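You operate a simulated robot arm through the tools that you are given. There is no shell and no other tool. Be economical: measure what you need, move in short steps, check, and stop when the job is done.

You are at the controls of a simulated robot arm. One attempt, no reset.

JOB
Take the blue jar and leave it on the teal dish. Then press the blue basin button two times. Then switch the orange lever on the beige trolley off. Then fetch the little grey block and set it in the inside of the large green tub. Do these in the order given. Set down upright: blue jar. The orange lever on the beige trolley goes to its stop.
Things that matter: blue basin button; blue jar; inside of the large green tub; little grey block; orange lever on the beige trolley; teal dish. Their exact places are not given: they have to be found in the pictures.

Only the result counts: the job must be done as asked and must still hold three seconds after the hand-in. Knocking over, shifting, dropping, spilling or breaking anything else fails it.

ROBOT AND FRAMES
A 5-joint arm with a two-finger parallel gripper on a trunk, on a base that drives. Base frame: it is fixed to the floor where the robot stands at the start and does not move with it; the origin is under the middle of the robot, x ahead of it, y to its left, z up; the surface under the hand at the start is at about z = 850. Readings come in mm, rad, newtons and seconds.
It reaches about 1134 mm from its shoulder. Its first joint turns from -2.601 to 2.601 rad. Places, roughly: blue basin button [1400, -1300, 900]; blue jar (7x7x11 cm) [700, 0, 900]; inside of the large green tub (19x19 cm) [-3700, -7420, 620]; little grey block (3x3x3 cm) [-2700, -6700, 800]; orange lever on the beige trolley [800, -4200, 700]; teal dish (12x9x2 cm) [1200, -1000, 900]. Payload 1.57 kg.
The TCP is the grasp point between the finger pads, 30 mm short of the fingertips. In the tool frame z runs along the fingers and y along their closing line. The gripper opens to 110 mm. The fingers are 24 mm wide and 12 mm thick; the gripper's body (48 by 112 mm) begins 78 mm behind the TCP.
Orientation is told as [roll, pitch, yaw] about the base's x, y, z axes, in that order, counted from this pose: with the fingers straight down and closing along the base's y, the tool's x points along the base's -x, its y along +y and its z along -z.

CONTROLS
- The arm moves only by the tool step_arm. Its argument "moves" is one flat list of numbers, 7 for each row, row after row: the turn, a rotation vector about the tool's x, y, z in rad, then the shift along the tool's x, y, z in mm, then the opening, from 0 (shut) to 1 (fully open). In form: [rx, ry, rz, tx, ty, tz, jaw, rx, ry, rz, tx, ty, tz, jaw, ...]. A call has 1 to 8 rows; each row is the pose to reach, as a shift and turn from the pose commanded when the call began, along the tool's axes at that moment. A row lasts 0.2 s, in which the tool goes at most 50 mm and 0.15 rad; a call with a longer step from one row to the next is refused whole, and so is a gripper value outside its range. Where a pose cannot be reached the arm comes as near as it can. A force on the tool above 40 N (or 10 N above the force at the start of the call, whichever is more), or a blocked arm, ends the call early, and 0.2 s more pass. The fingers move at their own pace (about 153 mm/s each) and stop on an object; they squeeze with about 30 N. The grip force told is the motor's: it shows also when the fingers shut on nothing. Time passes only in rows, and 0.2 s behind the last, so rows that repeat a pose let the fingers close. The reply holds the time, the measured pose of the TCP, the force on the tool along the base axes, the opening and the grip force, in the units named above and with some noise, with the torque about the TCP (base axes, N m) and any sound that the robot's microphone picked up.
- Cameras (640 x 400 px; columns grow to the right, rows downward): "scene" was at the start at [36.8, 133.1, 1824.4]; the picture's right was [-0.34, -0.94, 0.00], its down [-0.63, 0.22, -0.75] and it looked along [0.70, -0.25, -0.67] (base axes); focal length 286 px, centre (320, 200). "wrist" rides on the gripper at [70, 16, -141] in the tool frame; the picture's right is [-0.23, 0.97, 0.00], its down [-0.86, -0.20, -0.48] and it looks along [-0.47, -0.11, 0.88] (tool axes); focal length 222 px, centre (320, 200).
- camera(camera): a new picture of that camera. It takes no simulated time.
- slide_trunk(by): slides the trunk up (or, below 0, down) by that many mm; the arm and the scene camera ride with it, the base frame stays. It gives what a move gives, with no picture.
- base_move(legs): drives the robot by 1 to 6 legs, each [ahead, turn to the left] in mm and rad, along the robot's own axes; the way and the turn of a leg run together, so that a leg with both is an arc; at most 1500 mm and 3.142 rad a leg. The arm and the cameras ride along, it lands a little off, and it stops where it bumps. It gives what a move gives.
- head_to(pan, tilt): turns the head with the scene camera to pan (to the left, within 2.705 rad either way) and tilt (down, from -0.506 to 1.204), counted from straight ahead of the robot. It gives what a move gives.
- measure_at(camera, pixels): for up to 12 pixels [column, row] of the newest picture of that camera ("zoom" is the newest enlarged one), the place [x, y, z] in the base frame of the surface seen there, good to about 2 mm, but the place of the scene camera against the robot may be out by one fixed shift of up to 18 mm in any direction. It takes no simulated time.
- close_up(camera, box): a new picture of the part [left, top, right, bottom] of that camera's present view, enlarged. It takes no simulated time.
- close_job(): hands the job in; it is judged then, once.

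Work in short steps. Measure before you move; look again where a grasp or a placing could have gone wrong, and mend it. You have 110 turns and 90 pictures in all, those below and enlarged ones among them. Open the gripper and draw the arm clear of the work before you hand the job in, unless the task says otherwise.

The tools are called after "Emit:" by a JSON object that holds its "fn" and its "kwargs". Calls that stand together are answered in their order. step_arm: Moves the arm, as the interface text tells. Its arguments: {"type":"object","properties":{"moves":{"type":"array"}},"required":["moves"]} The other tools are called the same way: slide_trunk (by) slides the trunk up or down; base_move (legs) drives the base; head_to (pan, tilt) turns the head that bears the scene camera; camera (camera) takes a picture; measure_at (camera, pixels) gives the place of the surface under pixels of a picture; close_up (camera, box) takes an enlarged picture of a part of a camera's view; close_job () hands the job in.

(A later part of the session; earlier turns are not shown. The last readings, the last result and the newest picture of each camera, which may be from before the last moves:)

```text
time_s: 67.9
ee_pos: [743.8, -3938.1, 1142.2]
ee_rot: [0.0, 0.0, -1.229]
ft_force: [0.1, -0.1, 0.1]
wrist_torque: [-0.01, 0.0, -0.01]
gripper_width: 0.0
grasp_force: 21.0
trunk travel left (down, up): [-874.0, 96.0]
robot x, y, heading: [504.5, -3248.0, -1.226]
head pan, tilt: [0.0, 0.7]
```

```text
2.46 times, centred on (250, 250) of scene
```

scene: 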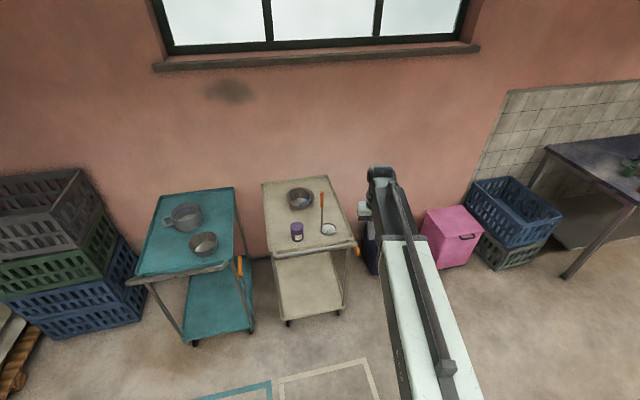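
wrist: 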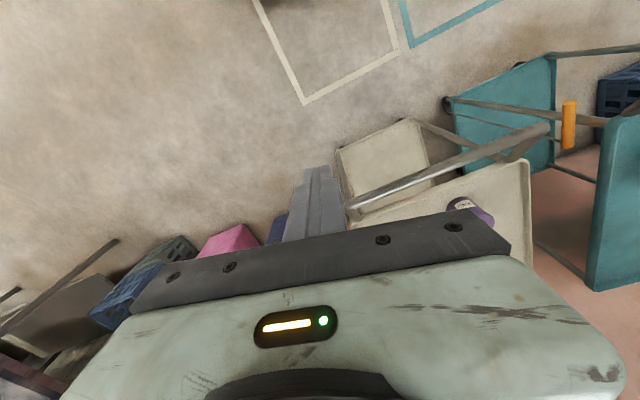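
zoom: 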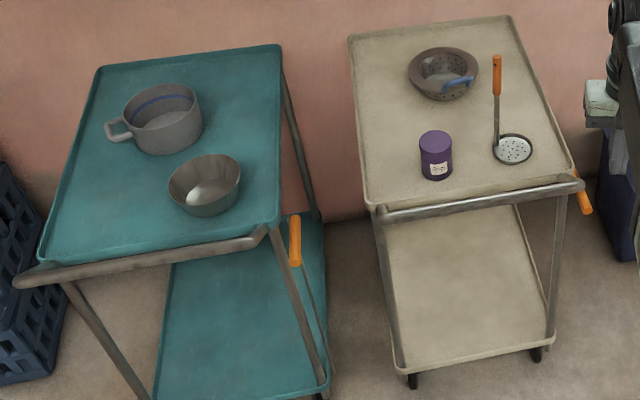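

The lever points out toward the front along the trolley's right side; its mount is hidden. I drive around to see the right side.

Emit:
{"fn": "base_move", "kwargs": {"legs": [[0, -1.136], [498, 0], [0, 1.65]]}}

Emit:
{"fn": "head_to", "kwargs": {"pan": 0.05, "tilt": 0.75}}

Emit:
{"fn": "camera", "kwargs": {"camera": "scene"}}

Emit:
{"fn": "camera", "kwargs": {"camera": "wrist"}}

```text
time_s: 77.8
ee_pos: [701.1, -4069.9, 1140.5]
ee_rot: [-0.002, 0.0, -0.697]
ft_force: [0.8, -0.4, -0.3]
wrist_torque: [0.02, 0.0, -0.02]
gripper_width: 0.3
grasp_force: 21.4
trunk travel left (down, up): [-874.0, 96.0]
robot x, y, heading: [131.6, -3614.0, -0.696]
head pan, tilt: [0.0, 0.7]
```

```text
time_s: 78.4
ee_pos: [698.9, -4070.5, 1140.7]
ee_rot: [0.0, -0.001, -0.698]
ft_force: [0.5, -0.4, -0.4]
wrist_torque: [0.03, -0.01, -0.01]
gripper_width: 0.0
grasp_force: 21.7
trunk travel left (down, up): [-874.0, 96.0]
robot x, y, heading: [133.3, -3616.8, -0.702]
head pan, tilt: [0.051, 0.75]
```

```text
56 pictures are left
```

scene: 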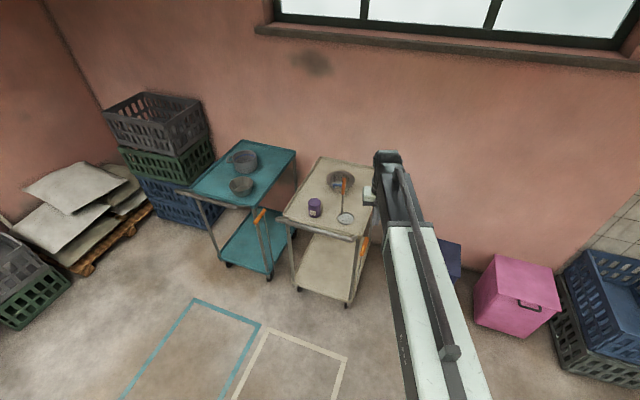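

```text
55 pictures are left
```

wrist: 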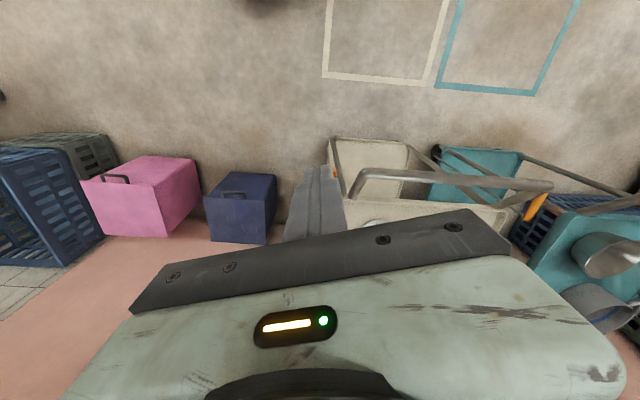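

Now the right side is partly visible at (362,245). I enlarge it.

Emit:
{"fn": "close_up", "kwargs": {"camera": "scene", "box": [340, 200, 400, 280]}}

Emit:
{"fn": "close_up", "kwargs": {"camera": "wrist", "box": [300, 130, 420, 230]}}

```text
5.00 times, centred on (370, 240) of scene
```

zoom: 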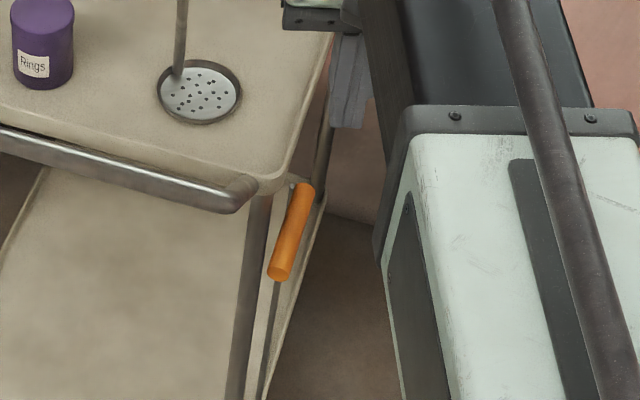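

```text
4.00 times, centred on (360, 180) of wrist
```

zoom: 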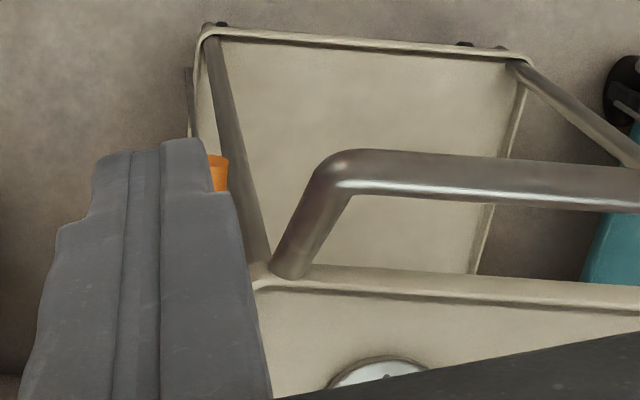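

The arm blocks the view. I turn the base left 1.2, lower the trunk 400 for a side view, and pan the head right.

Emit:
{"fn": "base_move", "kwargs": {"legs": [[0, 1.2]]}}

Emit:
{"fn": "slide_trunk", "kwargs": {"by": -420}}

Emit:
{"fn": "head_to", "kwargs": {"pan": -1.2, "tilt": 0.6}}

Emit:
{"fn": "camera", "kwargs": {"camera": "scene"}}

```text
time_s: 81.8
ee_pos: [761.4, -3246.4, 1139.8]
ee_rot: [-0.003, 0.0, 0.509]
ft_force: [0.5, 0.5, 0.0]
wrist_torque: [-0.01, 0.02, -0.03]
gripper_width: 0.0
grasp_force: 21.7
trunk travel left (down, up): [-874.0, 96.0]
robot x, y, heading: [145.9, -3628.7, 0.493]
head pan, tilt: [0.051, 0.75]
```

```text
refused: -420 is not a number from -400 to 400
```

```text
time_s: 83.2
ee_pos: [762.1, -3247.0, 1140.9]
ee_rot: [0.0, -0.001, 0.507]
ft_force: [0.7, 0.1, 0.6]
wrist_torque: [0.0, 0.02, 0.0]
gripper_width: 0.0
grasp_force: 21.7
trunk travel left (down, up): [-874.0, 96.0]
robot x, y, heading: [147.2, -3633.0, 0.498]
head pan, tilt: [-1.201, 0.6]
```

```text
52 pictures are left
```

scene: 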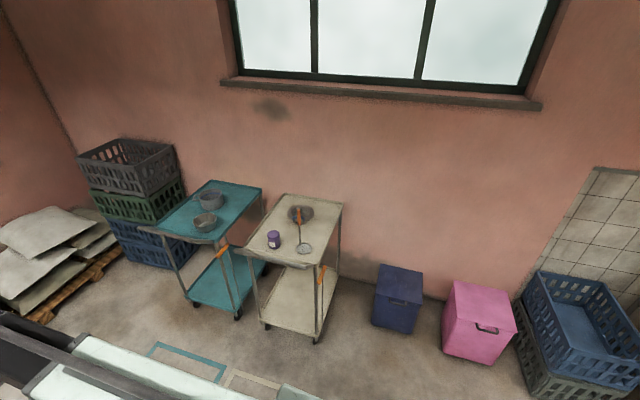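

The lever is at (322,275) now unobstructed. I lower the trunk 400 for a level view and zoom.

Emit:
{"fn": "slide_trunk", "kwargs": {"by": -400}}

Emit:
{"fn": "camera", "kwargs": {"camera": "scene"}}

Emit:
{"fn": "close_up", "kwargs": {"camera": "scene", "box": [260, 130, 380, 230]}}

```text
time_s: 87.0
ee_pos: [761.2, -3247.1, 740.8]
ee_rot: [0.0, 0.0, 0.509]
ft_force: [-0.3, 0.8, -0.6]
wrist_torque: [0.02, -0.01, -0.01]
gripper_width: 0.0
grasp_force: 21.3
trunk travel left (down, up): [-474.0, 496.0]
robot x, y, heading: [145.1, -3628.4, 0.497]
head pan, tilt: [-1.201, 0.6]
```

```text
51 pictures are left
```

scene: 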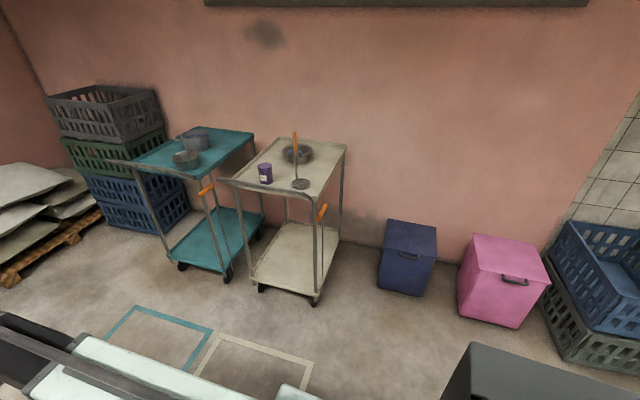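

```text
4.00 times, centred on (320, 180) of scene
```

zoom: 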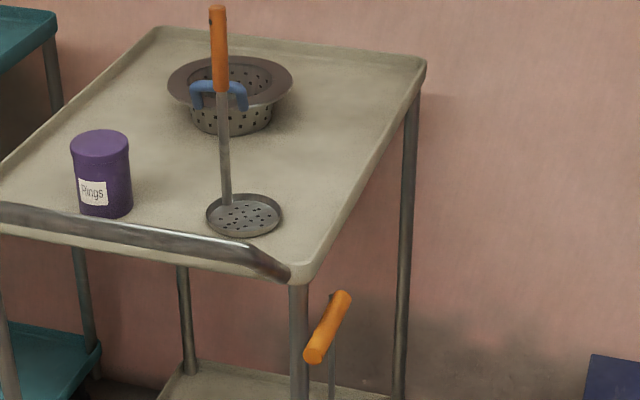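

Emit:
{"fn": "close_up", "kwargs": {"camera": "scene", "box": [295, 185, 350, 310]}}

Emit:
{"fn": "close_up", "kwargs": {"camera": "scene", "box": [310, 190, 340, 230]}}

```text
3.20 times, centred on (322, 248) of scene
```

zoom: 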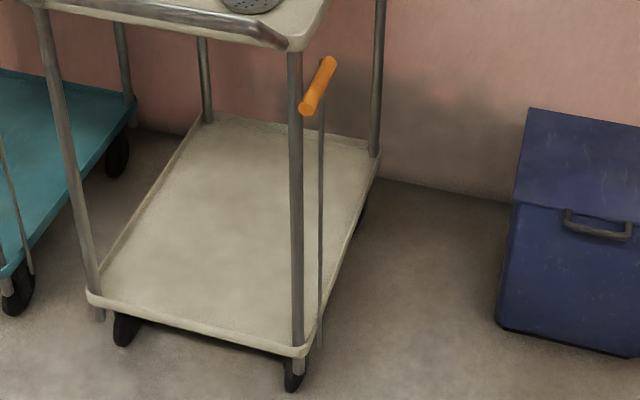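

```text
10.00 times, centred on (325, 210) of scene
```

zoom: 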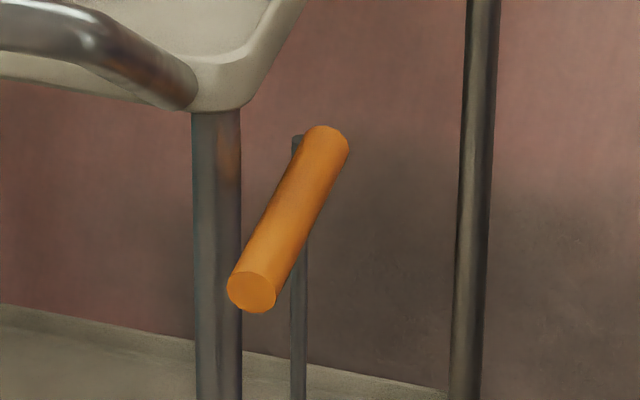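

A thin vertical post carries the handle at its top. I zoom on the teal trolley's equivalent for comparison, and measure the handle ends, post and trolley leg.

Emit:
{"fn": "close_up", "kwargs": {"camera": "scene", "box": [190, 165, 230, 290]}}

Emit:
{"fn": "measure_at", "kwargs": {"camera": "scene", "pixels": [[320, 219], [322, 213], [326, 206], [323, 225], [323, 250], [322, 285], [315, 225], [372, 200], [340, 210], [405, 235]]}}

```text
3.20 times, centred on (210, 228) of scene
```

zoom: 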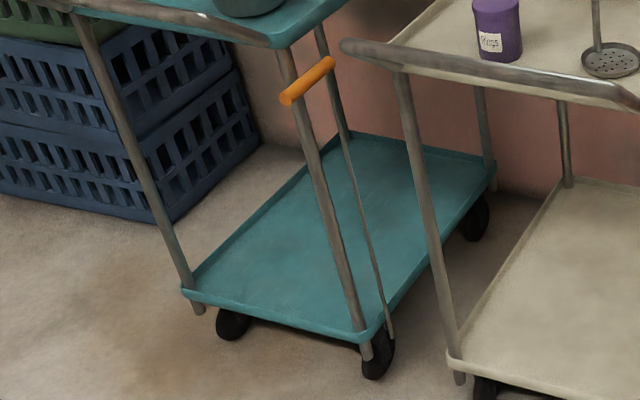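

```text
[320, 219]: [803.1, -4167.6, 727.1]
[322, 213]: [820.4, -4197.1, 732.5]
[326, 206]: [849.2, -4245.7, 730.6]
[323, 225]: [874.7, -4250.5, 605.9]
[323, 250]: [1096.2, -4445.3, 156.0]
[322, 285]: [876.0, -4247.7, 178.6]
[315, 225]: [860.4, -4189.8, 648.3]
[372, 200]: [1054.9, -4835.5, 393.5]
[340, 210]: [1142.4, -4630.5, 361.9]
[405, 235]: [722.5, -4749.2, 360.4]
```

The handle is 95 mm long, horizontal, parallel to the trolley side, held at its rear end by the post at (875,-4249). It must pivot there. I measure the bins to see where the base can stand.

Emit:
{"fn": "measure_at", "kwargs": {"camera": "scene", "pixels": [[470, 238], [459, 305], [520, 326], [549, 270], [545, 320], [560, 355], [400, 292], [380, 285], [432, 290], [560, 240]]}}

```text
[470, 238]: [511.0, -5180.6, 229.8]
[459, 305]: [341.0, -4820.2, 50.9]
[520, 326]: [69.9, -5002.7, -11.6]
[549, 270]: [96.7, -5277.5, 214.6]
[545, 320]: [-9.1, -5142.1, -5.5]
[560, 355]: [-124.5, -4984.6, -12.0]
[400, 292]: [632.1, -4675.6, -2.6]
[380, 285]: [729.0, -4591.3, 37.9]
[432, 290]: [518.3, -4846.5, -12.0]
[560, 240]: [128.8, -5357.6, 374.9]
```

The area at (-150,-4350) is free, giving a near-perpendicular approach to the handle at ~975 mm. I back into it and face the lever.

Emit:
{"fn": "base_move", "kwargs": {"legs": [[0, 0.684], [-778, 0], [0, -1.016]]}}

Emit:
{"fn": "head_to", "kwargs": {"pan": 0.0, "tilt": 0.5}}

Emit:
{"fn": "camera", "kwargs": {"camera": "scene"}}

Emit:
{"fn": "step_arm", "kwargs": {"moves": [0, -0.15, 0, -38.9, 0, -2.9, 0, 0, -0.3, 0, -76.8, 0, -11.6, 0, 0, -0.45, 0, -113, 0, -25.9, 0, 0, -0.6, 0, -146.8, 0, -45.4, 0, 0, -0.75, 0, -177.2, 0, -69.8, 0, 0, -0.9, 0, -203.7, 0, -98.4, 0, 0, -1.05, 0, -225.5, 0, -130.6, 0, 0, -1.2, 0, -242.3, 0, -165.8, 0]}}

```text
time_s: 95.7
ee_pos: [557.2, -4190.5, 741.3]
ee_rot: [-0.001, 0.0, 0.177]
ft_force: [-0.5, 0.0, -0.1]
wrist_torque: [-0.04, -0.04, -0.02]
gripper_width: 0.0
grasp_force: 21.4
trunk travel left (down, up): [-474.0, 496.0]
robot x, y, heading: [-157.2, -4334.0, 0.173]
head pan, tilt: [-1.201, 0.6]
```

```text
time_s: 97.1
ee_pos: [558.1, -4190.1, 742.2]
ee_rot: [0.002, 0.001, 0.178]
ft_force: [0.3, -0.5, 0.1]
wrist_torque: [0.0, 0.03, -0.03]
gripper_width: 0.0
grasp_force: 21.8
trunk travel left (down, up): [-474.0, 496.0]
robot x, y, heading: [-153.9, -4336.2, 0.176]
head pan, tilt: [0.0, 0.499]
```

```text
46 pictures are left
```

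scene: 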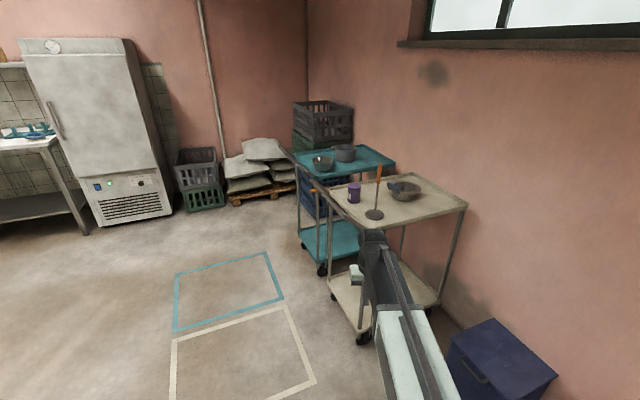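

```text
time_s: 98.9
ee_pos: [795.7, -4147.2, 894.5]
ee_rot: [-0.002, -1.207, 0.181]
ft_force: [-0.3, 0.4, -0.7]
wrist_torque: [0.0, -0.03, -0.02]
gripper_width: 0.0
grasp_force: 21.4
out of reach, approached as far as the arm can: row 4, 5, 6, 7, 8
trunk travel left (down, up): [-474.0, 496.0]
robot x, y, heading: [-158.4, -4335.4, 0.178]
head pan, tilt: [0.0, 0.499]
```

The tool now points forward. I back off 120 mm and look through the wrist camera.

Emit:
{"fn": "base_move", "kwargs": {"legs": [[-140, 0]]}}

Emit:
{"fn": "camera", "kwargs": {"camera": "wrist"}}

```text
time_s: 100.2
ee_pos: [658.0, -4171.5, 892.7]
ee_rot: [-0.001, -1.202, 0.179]
ft_force: [0.3, 0.6, 0.0]
wrist_torque: [-0.01, -0.04, -0.03]
gripper_width: 0.0
grasp_force: 21.0
trunk travel left (down, up): [-474.0, 496.0]
robot x, y, heading: [-295.8, -4361.2, 0.177]
head pan, tilt: [0.0, 0.499]
```

```text
45 pictures are left
```

wrist: 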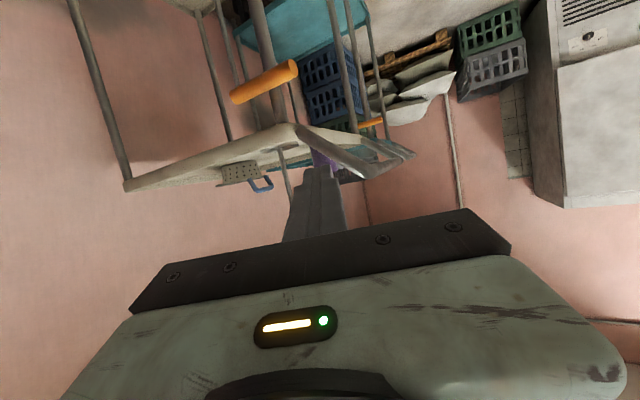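

The handle is clearly seen at wrist (265,82) (image upside-down). I enlarge and measure it.

Emit:
{"fn": "close_up", "kwargs": {"camera": "wrist", "box": [200, 0, 340, 140]}}

Emit:
{"fn": "measure_at", "kwargs": {"camera": "wrist", "pixels": [[235, 98], [250, 90], [265, 82], [280, 74], [292, 67], [290, 95], [285, 80], [270, 60], [300, 140], [220, 110], [230, 60]]}}

```text
2.86 times, centred on (270, 70) of wrist
```

zoom: 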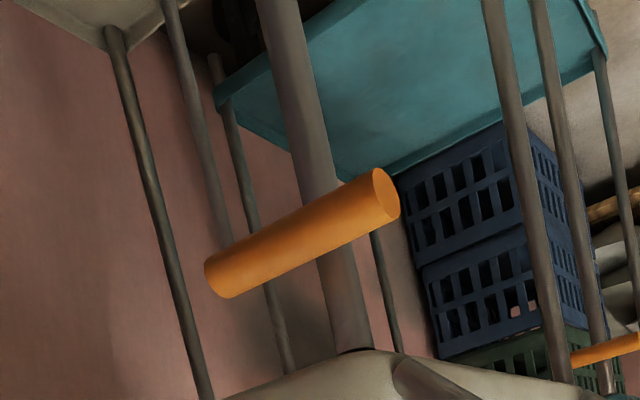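

```text
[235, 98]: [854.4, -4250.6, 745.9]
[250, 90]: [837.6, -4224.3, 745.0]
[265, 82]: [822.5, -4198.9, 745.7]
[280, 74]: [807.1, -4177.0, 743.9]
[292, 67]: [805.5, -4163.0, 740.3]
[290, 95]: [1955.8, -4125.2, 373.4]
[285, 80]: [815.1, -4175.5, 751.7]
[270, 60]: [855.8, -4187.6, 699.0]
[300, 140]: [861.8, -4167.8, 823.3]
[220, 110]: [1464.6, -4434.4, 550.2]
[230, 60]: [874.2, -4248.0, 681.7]
```

Handle runs from (854,-4253) to (803,-4163) at z≈743. I'll grip it near the front from this side: spin the tool 1.437 so its x follows the handle, jaws open.

Emit:
{"fn": "step_arm", "kwargs": {"moves": [0, 0, 0.144, 0, 0, 0, 0.6, 0, 0, 0.288, 0, 0, 0, 0.6, 0, 0, 0.432, 0, 0, 0, 0.6, 0, 0, 0.576, 0, 0, 0, 0.6, 0, 0, 0.72, 0, 0, 0, 0.6]}}

Emit:
{"fn": "step_arm", "kwargs": {"moves": [0, 0, 0.144, 0, 0, 0, 0.6, 0, 0, 0.288, 0, 0, 0, 0.6, 0, 0, 0.432, 0, 0, 0, 0.6, 0, 0, 0.576, 0, 0, 0, 0.6, 0, 0, 0.717, 0, 0, 0, 0.6]}}

Emit:
{"fn": "slide_trunk", "kwargs": {"by": -148}}

Emit:
{"fn": "camera", "kwargs": {"camera": "wrist"}}

```text
time_s: 101.4
ee_pos: [656.0, -4172.0, 894.3]
ee_rot: [1.042, -0.777, -1.006]
ft_force: [-0.8, 0.2, 0.3]
wrist_torque: [-0.01, -0.01, -0.02]
gripper_width: 66.2
grasp_force: 0.1
trunk travel left (down, up): [-474.0, 496.0]
robot x, y, heading: [-291.0, -4355.7, 0.172]
head pan, tilt: [0.0, 0.499]
```

```text
time_s: 102.6
ee_pos: [656.9, -4171.3, 893.2]
ee_rot: [1.199, -0.125, -1.347]
ft_force: [-0.4, -0.2, 0.2]
wrist_torque: [-0.03, -0.01, 0.0]
gripper_width: 66.2
grasp_force: 0.0
trunk travel left (down, up): [-474.0, 496.0]
robot x, y, heading: [-295.2, -4357.7, 0.174]
head pan, tilt: [0.0, 0.499]
```

```text
time_s: 104.3
ee_pos: [658.6, -4171.6, 745.3]
ee_rot: [1.197, -0.126, -1.344]
ft_force: [-1.2, 0.5, 0.9]
wrist_torque: [0.06, 0.0, -0.01]
gripper_width: 65.7
grasp_force: 0.2
trunk travel left (down, up): [-326.0, 644.0]
robot x, y, heading: [-288.4, -4355.6, 0.175]
head pan, tilt: [0.0, 0.499]
```

```text
43 pictures are left
```

wrist: 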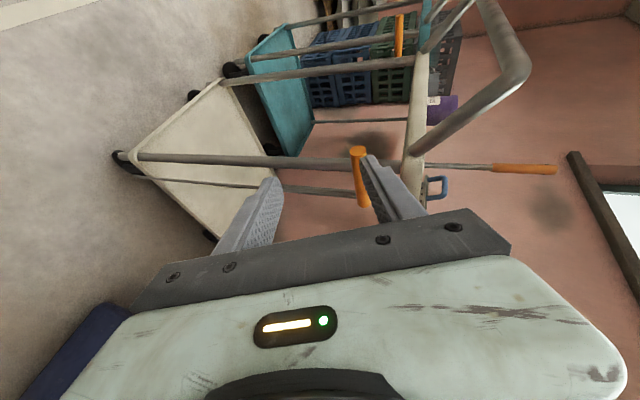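

I shift 59 mm along tool -x (towards handle middle), then drive 85 mm forward and check.

Emit:
{"fn": "step_arm", "kwargs": {"moves": [0, 0, 0, -30, 0, 0, 0.6, 0, 0, 0, -59, 0, 0, 0.6, 0, 0, 0, -59, 0, 0, 0.6]}}

Emit:
{"fn": "base_move", "kwargs": {"legs": [[80, 0]]}}

Emit:
{"fn": "camera", "kwargs": {"camera": "wrist"}}

```text
time_s: 105.1
ee_pos: [669.4, -4229.8, 747.4]
ee_rot: [1.201, -0.127, -1.345]
ft_force: [0.9, 0.5, 0.5]
wrist_torque: [0.01, 0.0, 0.01]
gripper_width: 66.1
grasp_force: 0.1
out of reach, approached as far as the arm can: row 1, 2, 3
trunk travel left (down, up): [-326.0, 644.0]
robot x, y, heading: [-291.1, -4354.9, 0.173]
head pan, tilt: [0.0, 0.499]
```

```text
time_s: 106.2
ee_pos: [750.5, -4214.7, 745.4]
ee_rot: [1.201, -0.126, -1.343]
ft_force: [0.1, 0.2, 1.0]
wrist_torque: [-0.01, -0.04, 0.03]
gripper_width: 65.8
grasp_force: 0.0
trunk travel left (down, up): [-326.0, 644.0]
robot x, y, heading: [-213.8, -4345.8, 0.176]
head pan, tilt: [0.0, 0.499]
```

```text
42 pictures are left
```

wrist: 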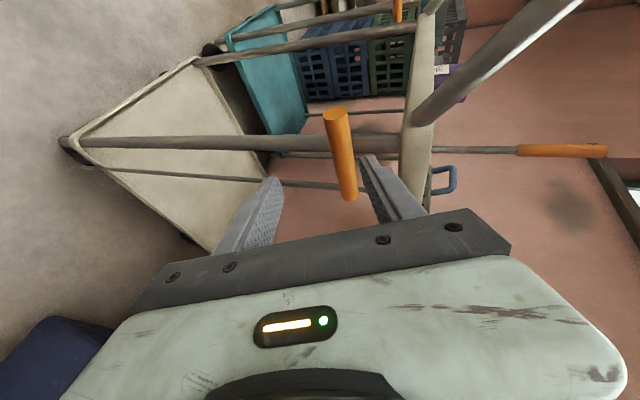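

Handle is between the two jaws' lines. I drive 57 mm further so the pads enclose it.

Emit:
{"fn": "base_move", "kwargs": {"legs": [[57, 0]]}}

Emit:
{"fn": "camera", "kwargs": {"camera": "wrist"}}

```text
time_s: 107.1
ee_pos: [806.8, -4204.7, 746.3]
ee_rot: [1.201, -0.125, -1.343]
ft_force: [-0.2, 0.0, -0.5]
wrist_torque: [-0.01, -0.02, 0.01]
gripper_width: 65.9
grasp_force: 0.1
trunk travel left (down, up): [-326.0, 644.0]
robot x, y, heading: [-156.3, -4330.8, 0.173]
head pan, tilt: [0.0, 0.499]
```

```text
41 pictures are left
```

wrist: 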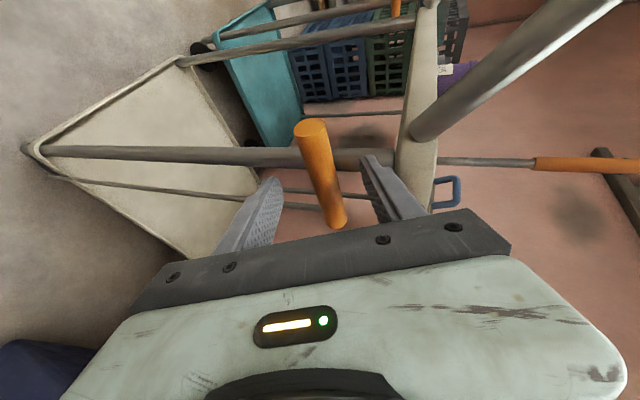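

The handle lies between the pads. I narrow the jaws to a loose cage (35 mm) and feel for motion with small vertical trunk moves.

Emit:
{"fn": "step_arm", "kwargs": {"moves": [0, 0, 0, 0, 0, 4, 0.32, 0, 0, 0, 0, 0, 4, 0.32, 0, 0, 0, 0, 0, 4, 0.32]}}

Emit:
{"fn": "slide_trunk", "kwargs": {"by": -8}}

```text
time_s: 107.9
ee_pos: [809.3, -4204.3, 746.2]
ee_rot: [1.199, -0.126, -1.345]
ft_force: [-0.5, -0.4, 0.2]
wrist_torque: [-0.05, -0.02, 0.02]
gripper_width: 35.0
grasp_force: 0.1
trunk travel left (down, up): [-326.0, 644.0]
robot x, y, heading: [-156.8, -4335.9, 0.178]
head pan, tilt: [0.0, 0.499]
```

```text
time_s: 108.5
ee_pos: [811.0, -4203.0, 738.0]
ee_rot: [1.201, -0.127, -1.345]
ft_force: [1.1, 0.1, 5.7]
wrist_torque: [-0.05, -0.21, -0.09]
gripper_width: 40.2
grasp_force: 3.0
trunk travel left (down, up): [-318.0, 652.0]
robot x, y, heading: [-157.2, -4332.1, 0.181]
head pan, tilt: [0.0, 0.499]
```

Contact pushing down with 5.7 N, the jaw gave way. I look whether the handle moved.

Emit:
{"fn": "close_up", "kwargs": {"camera": "wrist", "box": [220, 100, 440, 240]}}

Emit:
{"fn": "measure_at", "kwargs": {"camera": "zoom", "pixels": [[275, 90], [290, 150], [310, 220], [330, 330]]}}

```text
2.86 times, centred on (330, 170) of wrist
```

zoom: 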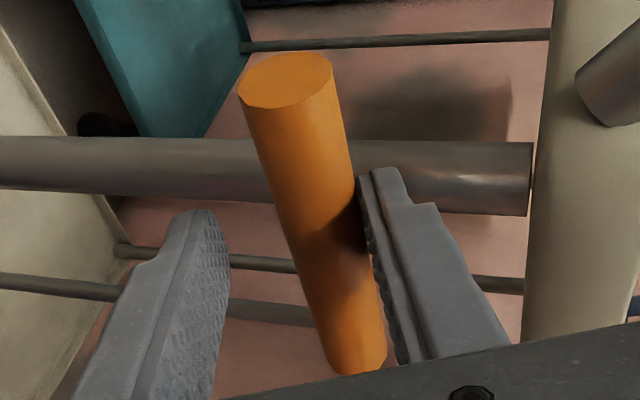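

```text
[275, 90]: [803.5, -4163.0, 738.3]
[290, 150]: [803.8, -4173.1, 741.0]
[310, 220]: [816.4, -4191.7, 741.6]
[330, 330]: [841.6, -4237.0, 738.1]
```

The handle did not move down noticeably. I recentre (+6) and grip it to feel other directions.

Emit:
{"fn": "slide_trunk", "kwargs": {"by": 6}}

Emit:
{"fn": "step_arm", "kwargs": {"moves": [0, 0, 0, 0, 0, 0, 0.1, 0, 0, 0, 0, 0, 0, 0.1, 0, 0, 0, 0, 0, 0, 0.1]}}

```text
time_s: 109.0
ee_pos: [809.5, -4203.8, 742.7]
ee_rot: [1.199, -0.128, -1.343]
ft_force: [0.2, 0.3, -0.4]
wrist_torque: [0.0, 0.01, 0.0]
gripper_width: 35.4
grasp_force: 0.0
trunk travel left (down, up): [-324.0, 646.0]
robot x, y, heading: [-154.7, -4330.8, 0.173]
head pan, tilt: [0.0, 0.499]
```

```text
time_s: 109.8
ee_pos: [809.5, -4203.9, 744.4]
ee_rot: [1.2, -0.125, -1.345]
ft_force: [11.5, 6.0, 15.4]
wrist_torque: [-0.1, -0.44, 0.14]
gripper_width: 27.9
grasp_force: 9.8
trunk travel left (down, up): [-324.0, 646.0]
robot x, y, heading: [-152.5, -4332.8, 0.172]
head pan, tilt: [0.0, 0.499]
```

Gripped with a sideways load; I raise 3 mm to relieve it.

Emit:
{"fn": "slide_trunk", "kwargs": {"by": 3}}

Emit:
{"fn": "step_arm", "kwargs": {"moves": [0, 0, 0, 0, 0, 0, 0.1]}}

```text
time_s: 110.4
ee_pos: [809.8, -4204.0, 746.5]
ee_rot: [1.198, -0.126, -1.344]
ft_force: [8.1, 5.5, 10.5]
wrist_torque: [-0.05, -0.35, 0.29]
gripper_width: 23.4
grasp_force: 6.8
trunk travel left (down, up): [-327.0, 643.0]
robot x, y, heading: [-160.0, -4331.6, 0.171]
head pan, tilt: [0.0, 0.499]
```

```text
time_s: 110.8
ee_pos: [810.0, -4203.2, 746.7]
ee_rot: [1.201, -0.126, -1.345]
ft_force: [7.1, 6.5, 11.6]
wrist_torque: [-0.07, -0.37, 0.28]
gripper_width: 23.3
grasp_force: 6.7
trunk travel left (down, up): [-327.0, 643.0]
robot x, y, heading: [-157.6, -4330.0, 0.172]
head pan, tilt: [0.0, 0.499]
```

I look at the contact state.

Emit:
{"fn": "close_up", "kwargs": {"camera": "wrist", "box": [220, 100, 440, 240]}}

```text
2.86 times, centred on (330, 170) of wrist
```

zoom: 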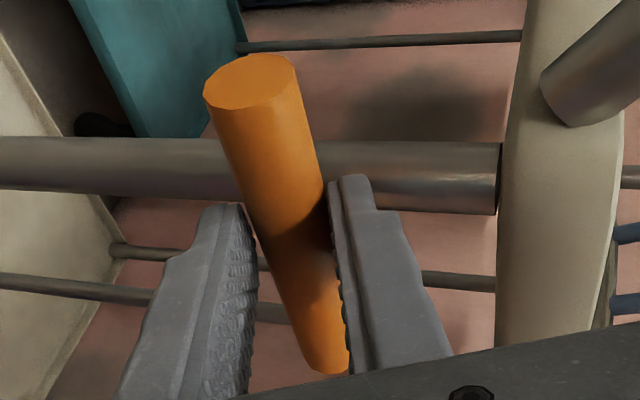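

Both pads flank an aligned handle. I close fully to firm the grip.

Emit:
{"fn": "step_arm", "kwargs": {"moves": [0, 0, 0, 0, 0, 0, 0, 0, 0, 0, 0, 0, 0, 0, 0, 0, 0, 0, 0, 0, 0]}}

```text
time_s: 111.6
ee_pos: [810.4, -4203.8, 748.3]
ee_rot: [1.203, -0.125, -1.345]
ft_force: [12.7, 8.2, 16.6]
wrist_torque: [-0.28, -0.65, 0.45]
gripper_width: 21.2
grasp_force: 29.6
trunk travel left (down, up): [-327.0, 643.0]
robot x, y, heading: [-156.1, -4329.5, 0.174]
head pan, tilt: [0.0, 0.499]
```

Firm grip at 21 mm now. The tool is pushed up, so I relieve by +3 mm of trunk.

Emit:
{"fn": "slide_trunk", "kwargs": {"by": 3}}

```text
time_s: 112.1
ee_pos: [809.9, -4204.1, 748.9]
ee_rot: [1.195, -0.125, -1.343]
ft_force: [4.5, 5.4, 0.3]
wrist_torque: [-0.03, 0.05, 0.84]
gripper_width: 21.4
grasp_force: 30.2
trunk travel left (down, up): [-330.0, 640.0]
robot x, y, heading: [-155.9, -4337.1, 0.174]
head pan, tilt: [0.0, 0.499]
```

Vertical is rigid. I test pulling outward (−n, away from trolley) by 6 mm.

Emit:
{"fn": "step_arm", "kwargs": {"moves": [0, 0, 0, 0, -1.2, -2.7, 0, 0, 0, 0, 0, -2.4, -5.5, 0, 0, 0, 0, 0, -2.4, -5.5, 0]}}

```text
time_s: 112.9
ee_pos: [804.8, -4205.3, 748.5]
ee_rot: [1.2, -0.124, -1.343]
ft_force: [18.8, 5.2, -0.3]
wrist_torque: [0.02, -0.14, 0.09]
gripper_width: 21.3
grasp_force: 29.6
trunk travel left (down, up): [-330.0, 640.0]
robot x, y, heading: [-159.0, -4333.1, 0.17]
head pan, tilt: [0.0, 0.499]
```

It followed 5 mm but with 19 N of resistance. I test the opposite direction (inward 6 from the original).

Emit:
{"fn": "step_arm", "kwargs": {"moves": [0, 0, 0, 0, 1.2, 2.7, 0, 0, 0, 0, 0, 2.4, 5.5, 0, 0, 0, 0, 0, 3.6, 8.2, 0, 0, 0, 0, 0, 4.8, 11, 0, 0, 0, 0, 0, 4.8, 11, 0]}}

Emit:
{"fn": "close_up", "kwargs": {"camera": "wrist", "box": [220, 100, 440, 240]}}

```text
time_s: 114.1
ee_pos: [815.7, -4203.7, 750.4]
ee_rot: [1.2, -0.127, -1.346]
ft_force: [-20.6, -3.1, -0.3]
wrist_torque: [-0.05, 0.27, 0.45]
gripper_width: 21.4
grasp_force: 29.8
trunk travel left (down, up): [-330.0, 640.0]
robot x, y, heading: [-159.5, -4334.8, 0.173]
head pan, tilt: [0.0, 0.499]
```

```text
2.86 times, centred on (330, 170) of wrist
```

zoom: 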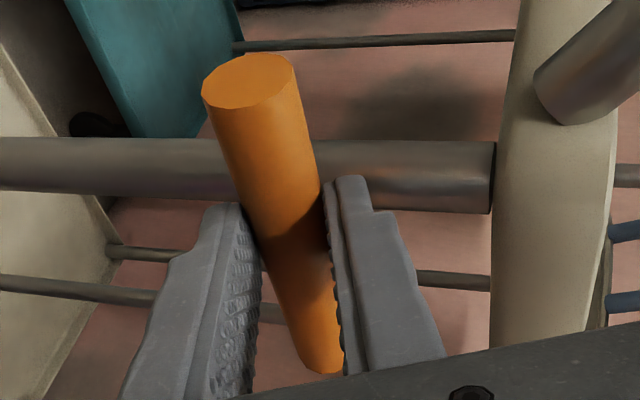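

The ±20 N suggests slip over the handle. I measure whether the handle's tip has shifted.

Emit:
{"fn": "measure_at", "kwargs": {"camera": "zoom", "pixels": [[250, 85], [265, 150], [285, 220], [320, 340], [228, 85], [275, 85], [400, 160]]}}

```text
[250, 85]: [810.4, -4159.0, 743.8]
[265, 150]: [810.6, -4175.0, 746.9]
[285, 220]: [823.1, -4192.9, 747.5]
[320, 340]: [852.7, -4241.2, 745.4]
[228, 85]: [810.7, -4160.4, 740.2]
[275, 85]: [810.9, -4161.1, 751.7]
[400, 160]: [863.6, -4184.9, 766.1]
```

The handle moved inward ~8 mm with us. I pull outward 25 mm and re-measure handle and leg.

Emit:
{"fn": "step_arm", "kwargs": {"moves": [0, 0, 0, 0, -1.9, -4.4, 0, 0, 0, 0, 0, -3.8, -8.7, 0, 0, 0, 0, 0, -5.7, -13.1, 0, 0, 0, 0, 0, -7.6, -17.4, 0, 0, 0, 0, 0, -9.5, -21.8, 0, 0, 0, 0, 0, -9.5, -21.8, 0]}}

Emit:
{"fn": "close_up", "kwargs": {"camera": "wrist", "box": [220, 100, 440, 240]}}

Emit:
{"fn": "measure_at", "kwargs": {"camera": "zoom", "pixels": [[250, 85], [265, 150], [285, 220], [320, 340], [420, 180], [60, 165]]}}

```text
time_s: 115.5
ee_pos: [792.9, -4208.3, 749.2]
ee_rot: [1.197, -0.126, -1.343]
ft_force: [20.1, 2.4, 2.7]
wrist_torque: [-0.14, -0.39, -0.53]
gripper_width: 21.5
grasp_force: 29.7
trunk travel left (down, up): [-330.0, 640.0]
robot x, y, heading: [-156.2, -4330.1, 0.173]
head pan, tilt: [0.0, 0.499]
```

```text
2.86 times, centred on (330, 170) of wrist
```

zoom: 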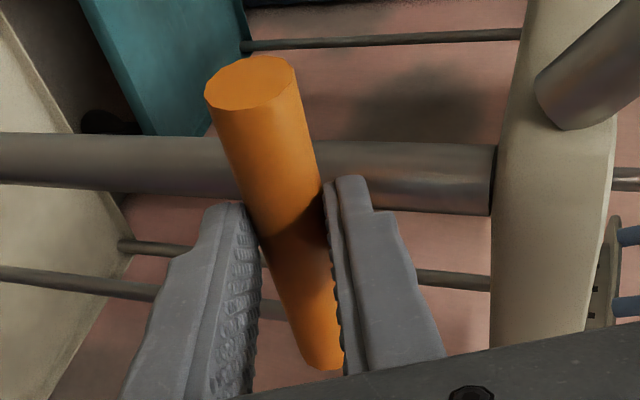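

```text
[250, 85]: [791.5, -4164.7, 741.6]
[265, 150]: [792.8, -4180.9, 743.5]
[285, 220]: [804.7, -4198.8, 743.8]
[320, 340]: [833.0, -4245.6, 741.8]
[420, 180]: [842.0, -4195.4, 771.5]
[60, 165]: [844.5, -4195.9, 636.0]
```

Comparing leg readings (863→842), the trolley itself rolls with my pull, so the lever doesn't move this way. I return the grip to the original spot (TCP 810,-4204), i.e. +17,+4.

Emit:
{"fn": "step_arm", "kwargs": {"moves": [0, 0, 0, 0, 1.9, 4.4, 0, 0, 0, 0, 0, 3.8, 8.7, 0, 0, 0, 0, 0, 5.7, 13.1, 0, 0, 0, 0, 0, 7.2, 16.6, 0, 0, 0, 0, 0, 7.2, 16.6, 0]}}

Emit:
{"fn": "slide_trunk", "kwargs": {"by": 3}}

```text
time_s: 116.7
ee_pos: [808.7, -4205.8, 750.6]
ee_rot: [1.199, -0.127, -1.346]
ft_force: [-18.9, -3.7, -4.0]
wrist_torque: [0.02, 0.46, 0.45]
gripper_width: 21.2
grasp_force: 30.0
trunk travel left (down, up): [-330.0, 640.0]
robot x, y, heading: [-154.8, -4337.4, 0.169]
head pan, tilt: [0.0, 0.499]
```

```text
time_s: 117.2
ee_pos: [810.9, -4205.9, 751.5]
ee_rot: [1.197, -0.126, -1.347]
ft_force: [-9.6, -8.5, -12.5]
wrist_torque: [0.35, 0.8, 0.18]
gripper_width: 21.4
grasp_force: 30.2
trunk travel left (down, up): [-333.0, 637.0]
robot x, y, heading: [-154.8, -4333.4, 0.171]
head pan, tilt: [0.0, 0.499]
```

Back near the original spot. Lifting gives stiffness; I try 4 mm more up to see whether it yields.

Emit:
{"fn": "slide_trunk", "kwargs": {"by": 4}}

Emit:
{"fn": "close_up", "kwargs": {"camera": "wrist", "box": [220, 100, 440, 240]}}

Emit:
{"fn": "measure_at", "kwargs": {"camera": "zoom", "pixels": [[250, 85], [265, 150], [285, 220], [320, 340], [420, 180], [60, 165]]}}

```text
time_s: 117.7
ee_pos: [811.5, -4205.2, 753.5]
ee_rot: [1.196, -0.123, -1.346]
ft_force: [-6.0, -6.0, -21.2]
wrist_torque: [0.76, 1.08, 0.06]
gripper_width: 22.3
grasp_force: 29.8
trunk travel left (down, up): [-337.0, 633.0]
robot x, y, heading: [-157.0, -4335.3, 0.175]
head pan, tilt: [0.0, 0.499]
```

```text
2.86 times, centred on (330, 170) of wrist
```

zoom: 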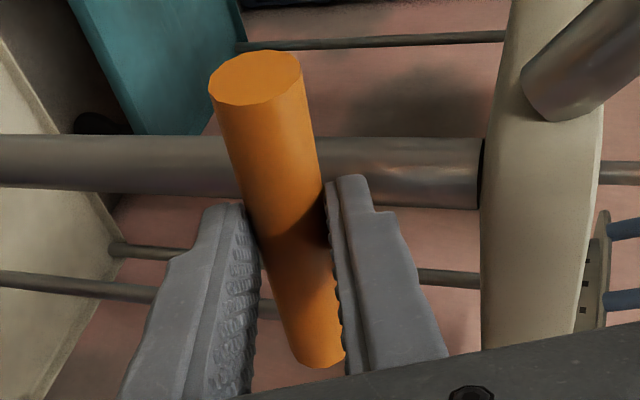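

```text
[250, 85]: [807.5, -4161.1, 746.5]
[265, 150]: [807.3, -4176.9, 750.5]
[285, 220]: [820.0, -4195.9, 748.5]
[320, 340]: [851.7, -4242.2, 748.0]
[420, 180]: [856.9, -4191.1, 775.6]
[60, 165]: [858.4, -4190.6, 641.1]
```

Lifting shows the handle tip rising slightly (up-turning possible). I release, withdraw 50 mm, close the fingers to use them as a poker at the tip.

Emit:
{"fn": "step_arm", "kwargs": {"moves": [0, 0, 0, 0, 0, 0, 0.5, 0, 0, 0, 0, 0, 0, 0.6, 0, 0, 0, 0, 0, -25, 0.6, 0, 0, 0, 10, 0, -50, 0.5, 0, 0, 0, 32, 0, -50, 0, 0, 0, 0, 32, 0, -50, 0]}}

Emit:
{"fn": "camera", "kwargs": {"camera": "wrist"}}

```text
time_s: 119.1
ee_pos: [757.7, -4181.2, 756.7]
ee_rot: [1.201, -0.125, -1.343]
ft_force: [0.4, -0.9, 0.5]
wrist_torque: [-0.01, -0.01, -0.02]
gripper_width: 0.1
grasp_force: 21.6
out of reach, approached as far as the arm can: row 3, 4, 5, 6
trunk travel left (down, up): [-337.0, 633.0]
robot x, y, heading: [-156.6, -4334.3, 0.176]
head pan, tilt: [0.0, 0.499]
```

```text
35 pictures are left
```

wrist: 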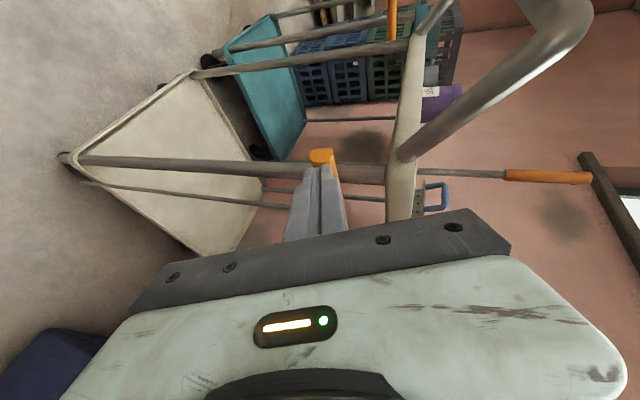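

I go below the handle (trunk −38), then drive forward 46 mm so the closed fingers sit under the tip.

Emit:
{"fn": "slide_trunk", "kwargs": {"by": -40}}

Emit:
{"fn": "base_move", "kwargs": {"legs": [[46, 0]]}}

Emit:
{"fn": "slide_trunk", "kwargs": {"by": 8}}

Emit:
{"fn": "camera", "kwargs": {"camera": "wrist"}}

```text
time_s: 120.0
ee_pos: [758.4, -4180.3, 716.1]
ee_rot: [1.201, -0.125, -1.344]
ft_force: [-0.2, -0.3, 0.4]
wrist_torque: [-0.05, 0.01, -0.01]
gripper_width: 0.1
grasp_force: 21.0
trunk travel left (down, up): [-297.0, 673.0]
robot x, y, heading: [-154.2, -4334.1, 0.176]
head pan, tilt: [0.0, 0.499]
```

```text
time_s: 120.9
ee_pos: [803.1, -4173.5, 716.8]
ee_rot: [1.201, -0.127, -1.345]
ft_force: [-3.4, -1.2, -0.7]
wrist_torque: [-0.02, -0.04, 0.04]
gripper_width: 0.3
grasp_force: 21.4
trunk travel left (down, up): [-297.0, 673.0]
robot x, y, heading: [-109.6, -4324.3, 0.172]
head pan, tilt: [0.0, 0.499]
```

```text
time_s: 121.5
ee_pos: [803.8, -4173.8, 724.6]
ee_rot: [1.2, -0.125, -1.344]
ft_force: [-2.3, -0.2, -1.5]
wrist_torque: [-0.01, -0.03, 0.04]
gripper_width: 0.1
grasp_force: 21.1
trunk travel left (down, up): [-305.0, 665.0]
robot x, y, heading: [-112.5, -4326.6, 0.179]
head pan, tilt: [0.0, 0.499]
```

```text
34 pictures are left
```

wrist: 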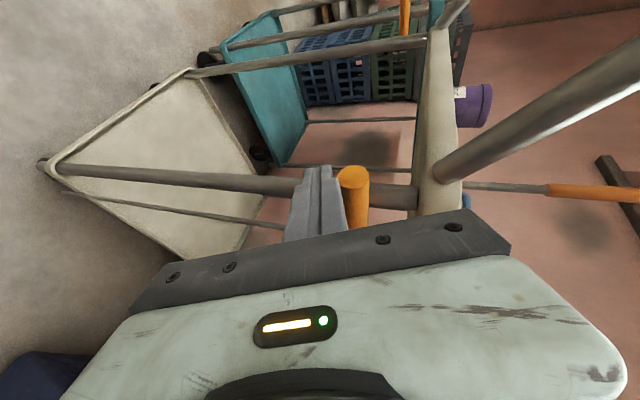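

Fingers are below the handle tip (handle to the right = above). A −3 N x force hints the tips touch the leg; I back 6 mm and push up in steps.

Emit:
{"fn": "base_move", "kwargs": {"legs": [[-6, 0]]}}

Emit:
{"fn": "slide_trunk", "kwargs": {"by": 5}}

Emit:
{"fn": "slide_trunk", "kwargs": {"by": 4}}

```text
time_s: 122.2
ee_pos: [796.8, -4173.9, 723.7]
ee_rot: [1.201, -0.127, -1.343]
ft_force: [0.5, 1.1, -0.6]
wrist_torque: [0.0, 0.04, 0.01]
gripper_width: 0.0
grasp_force: 21.5
trunk travel left (down, up): [-305.0, 665.0]
robot x, y, heading: [-115.5, -4327.7, 0.174]
head pan, tilt: [0.0, 0.499]
```

```text
time_s: 122.7
ee_pos: [796.8, -4175.0, 730.9]
ee_rot: [1.201, -0.125, -1.346]
ft_force: [-1.1, 0.6, -2.4]
wrist_torque: [0.02, 0.01, -0.01]
gripper_width: 0.1
grasp_force: 21.0
trunk travel left (down, up): [-310.0, 660.0]
robot x, y, heading: [-119.0, -4325.2, 0.172]
head pan, tilt: [0.0, 0.499]
```

```text
time_s: 123.2
ee_pos: [797.3, -4174.4, 734.4]
ee_rot: [1.2, -0.125, -1.345]
ft_force: [-1.0, 0.2, -1.3]
wrist_torque: [-0.02, 0.05, 0.01]
gripper_width: 0.0
grasp_force: 21.2
trunk travel left (down, up): [-314.0, 656.0]
robot x, y, heading: [-118.6, -4326.2, 0.174]
head pan, tilt: [0.0, 0.499]
```

Light force (~−1.5 N) while rising past the contact height; continue 10 mm and look.

Emit:
{"fn": "slide_trunk", "kwargs": {"by": 10}}

Emit:
{"fn": "camera", "kwargs": {"camera": "wrist"}}

```text
time_s: 123.8
ee_pos: [796.7, -4174.8, 743.5]
ee_rot: [1.202, -0.125, -1.344]
ft_force: [-0.5, -1.4, -1.2]
wrist_torque: [-0.01, -0.02, -0.03]
gripper_width: 0.0
grasp_force: 21.4
trunk travel left (down, up): [-324.0, 646.0]
robot x, y, heading: [-119.5, -4326.7, 0.171]
head pan, tilt: [0.0, 0.499]
```

```text
33 pictures are left
```

wrist: 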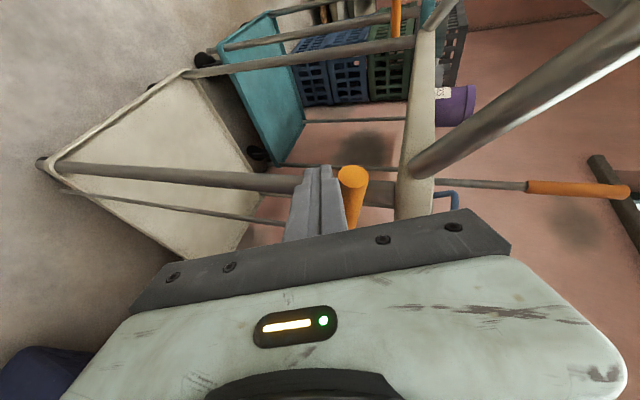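

The handle rises easily (~1 N): lower stop was its start, so "off" is up. I follow its arc: up, then toward the pivot (tool −x), alternating.

Emit:
{"fn": "slide_trunk", "kwargs": {"by": 12}}

Emit:
{"fn": "step_arm", "kwargs": {"moves": [0, 0, 0, -12, 0, 0, 0, 0, 0, 0, -24, 0, 0, 0]}}

Emit:
{"fn": "slide_trunk", "kwargs": {"by": 14}}

Emit:
{"fn": "camera", "kwargs": {"camera": "wrist"}}

```text
time_s: 124.4
ee_pos: [798.0, -4174.6, 755.2]
ee_rot: [1.201, -0.126, -1.343]
ft_force: [0.3, 0.0, 0.6]
wrist_torque: [0.01, -0.04, 0.01]
gripper_width: 0.0
grasp_force: 21.1
trunk travel left (down, up): [-336.0, 634.0]
robot x, y, heading: [-113.3, -4327.0, 0.174]
head pan, tilt: [0.0, 0.499]
```

```text
time_s: 125.0
ee_pos: [802.0, -4198.6, 756.2]
ee_rot: [1.202, -0.125, -1.344]
ft_force: [-0.5, 0.7, 0.0]
wrist_torque: [-0.02, -0.01, 0.03]
gripper_width: 0.1
grasp_force: 21.0
trunk travel left (down, up): [-336.0, 634.0]
robot x, y, heading: [-115.1, -4330.3, 0.172]
head pan, tilt: [0.0, 0.499]
```

```text
time_s: 125.7
ee_pos: [802.1, -4199.0, 769.0]
ee_rot: [1.203, -0.126, -1.343]
ft_force: [-0.7, 0.0, -0.3]
wrist_torque: [0.01, 0.0, 0.0]
gripper_width: 0.2
grasp_force: 21.1
trunk travel left (down, up): [-350.0, 620.0]
robot x, y, heading: [-118.2, -4325.9, 0.175]
head pan, tilt: [0.0, 0.499]
```

```text
32 pictures are left
```

wrist: 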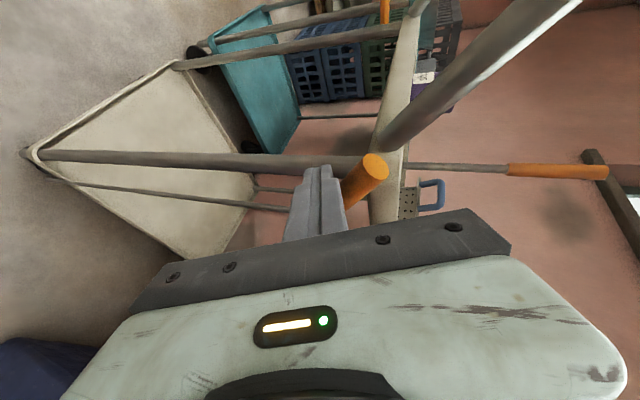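

Handle tilts up further. Continue, adding a little forward (tool z) to stay in its plane.

Emit:
{"fn": "slide_trunk", "kwargs": {"by": 15}}

Emit:
{"fn": "step_arm", "kwargs": {"moves": [0, 0, 0, -7, 2, 4, 0, 0, 0, 0, -14, 3, 8, 0]}}

Emit:
{"fn": "slide_trunk", "kwargs": {"by": 12}}

Emit:
{"fn": "camera", "kwargs": {"camera": "wrist"}}

```text
time_s: 126.3
ee_pos: [803.9, -4197.1, 785.5]
ee_rot: [1.204, -0.126, -1.344]
ft_force: [-1.7, -0.1, -1.0]
wrist_torque: [-0.04, 0.01, -0.01]
gripper_width: 0.0
grasp_force: 21.1
trunk travel left (down, up): [-365.0, 605.0]
robot x, y, heading: [-119.3, -4328.1, 0.175]
head pan, tilt: [0.0, 0.499]
```

```text
time_s: 126.9
ee_pos: [814.6, -4210.0, 785.4]
ee_rot: [1.206, -0.126, -1.344]
ft_force: [0.7, 0.9, 0.5]
wrist_torque: [0.0, 0.0, 0.02]
gripper_width: 0.0
grasp_force: 21.6
trunk travel left (down, up): [-365.0, 605.0]
robot x, y, heading: [-117.3, -4327.8, 0.17]
head pan, tilt: [0.0, 0.499]
```

```text
time_s: 127.5
ee_pos: [814.6, -4210.5, 797.9]
ee_rot: [1.206, -0.124, -1.347]
ft_force: [0.0, 0.2, -0.7]
wrist_torque: [0.0, -0.01, -0.01]
gripper_width: 0.0
grasp_force: 21.0
trunk travel left (down, up): [-377.0, 593.0]
robot x, y, heading: [-118.2, -4325.4, 0.175]
head pan, tilt: [0.0, 0.499]
```

```text
31 pictures are left
```

wrist: 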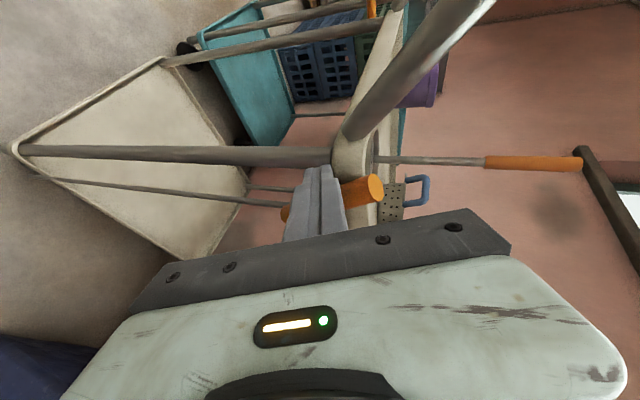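

The handle is near vertical. Now push towards −h (tool −x with some forward) in small steps, watching for the stop.

Emit:
{"fn": "step_arm", "kwargs": {"moves": [0, 0, 0, -5, 1, 3, 0, 0, 0, 0, -10, 2, 5, 0]}}

Emit:
{"fn": "step_arm", "kwargs": {"moves": [0, 0, 0, -5, 1, 2, 0, 0, 0, 0, -10, 2, 4, 0]}}

Emit:
{"fn": "camera", "kwargs": {"camera": "wrist"}}

```text
time_s: 128.1
ee_pos: [822.4, -4217.7, 798.6]
ee_rot: [1.207, -0.125, -1.345]
ft_force: [0.4, -0.8, -0.1]
wrist_torque: [0.06, 0.0, -0.03]
gripper_width: 0.0
grasp_force: 20.9
trunk travel left (down, up): [-377.0, 593.0]
robot x, y, heading: [-122.1, -4329.8, 0.172]
head pan, tilt: [0.0, 0.499]
```

```text
time_s: 128.7
ee_pos: [828.3, -4227.6, 798.3]
ee_rot: [1.207, -0.125, -1.346]
ft_force: [-0.7, 0.0, 0.2]
wrist_torque: [-0.02, 0.01, 0.02]
gripper_width: 0.0
grasp_force: 21.5
trunk travel left (down, up): [-377.0, 593.0]
robot x, y, heading: [-115.7, -4326.5, 0.172]
head pan, tilt: [0.0, 0.499]
```

```text
30 pictures are left
```

wrist: 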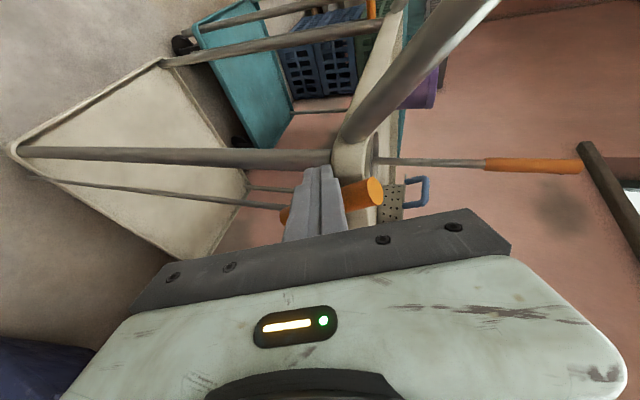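

The picture hardly changed though the hand moved; I check whether the trolley is rolling by measuring the leg, handle and tray corner.

Emit:
{"fn": "measure_at", "kwargs": {"camera": "wrist", "pixels": [[270, 158], [200, 154], [374, 190], [355, 195], [286, 214], [250, 205], [345, 160], [520, 165], [30, 150]]}}

Emit:
{"fn": "camera", "kwargs": {"camera": "scene"}}

```text
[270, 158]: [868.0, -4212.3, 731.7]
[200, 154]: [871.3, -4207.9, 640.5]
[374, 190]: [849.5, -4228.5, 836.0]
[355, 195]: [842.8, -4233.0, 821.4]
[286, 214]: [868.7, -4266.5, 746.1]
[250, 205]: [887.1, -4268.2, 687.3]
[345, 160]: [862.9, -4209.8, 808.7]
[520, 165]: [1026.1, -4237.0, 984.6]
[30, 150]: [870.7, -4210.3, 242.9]
```

```text
29 pictures are left
```

scene: 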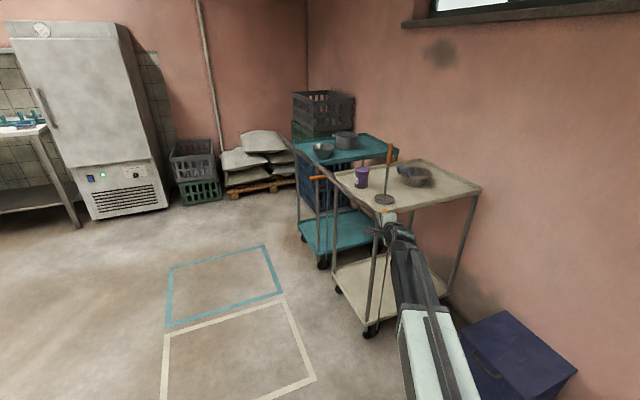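

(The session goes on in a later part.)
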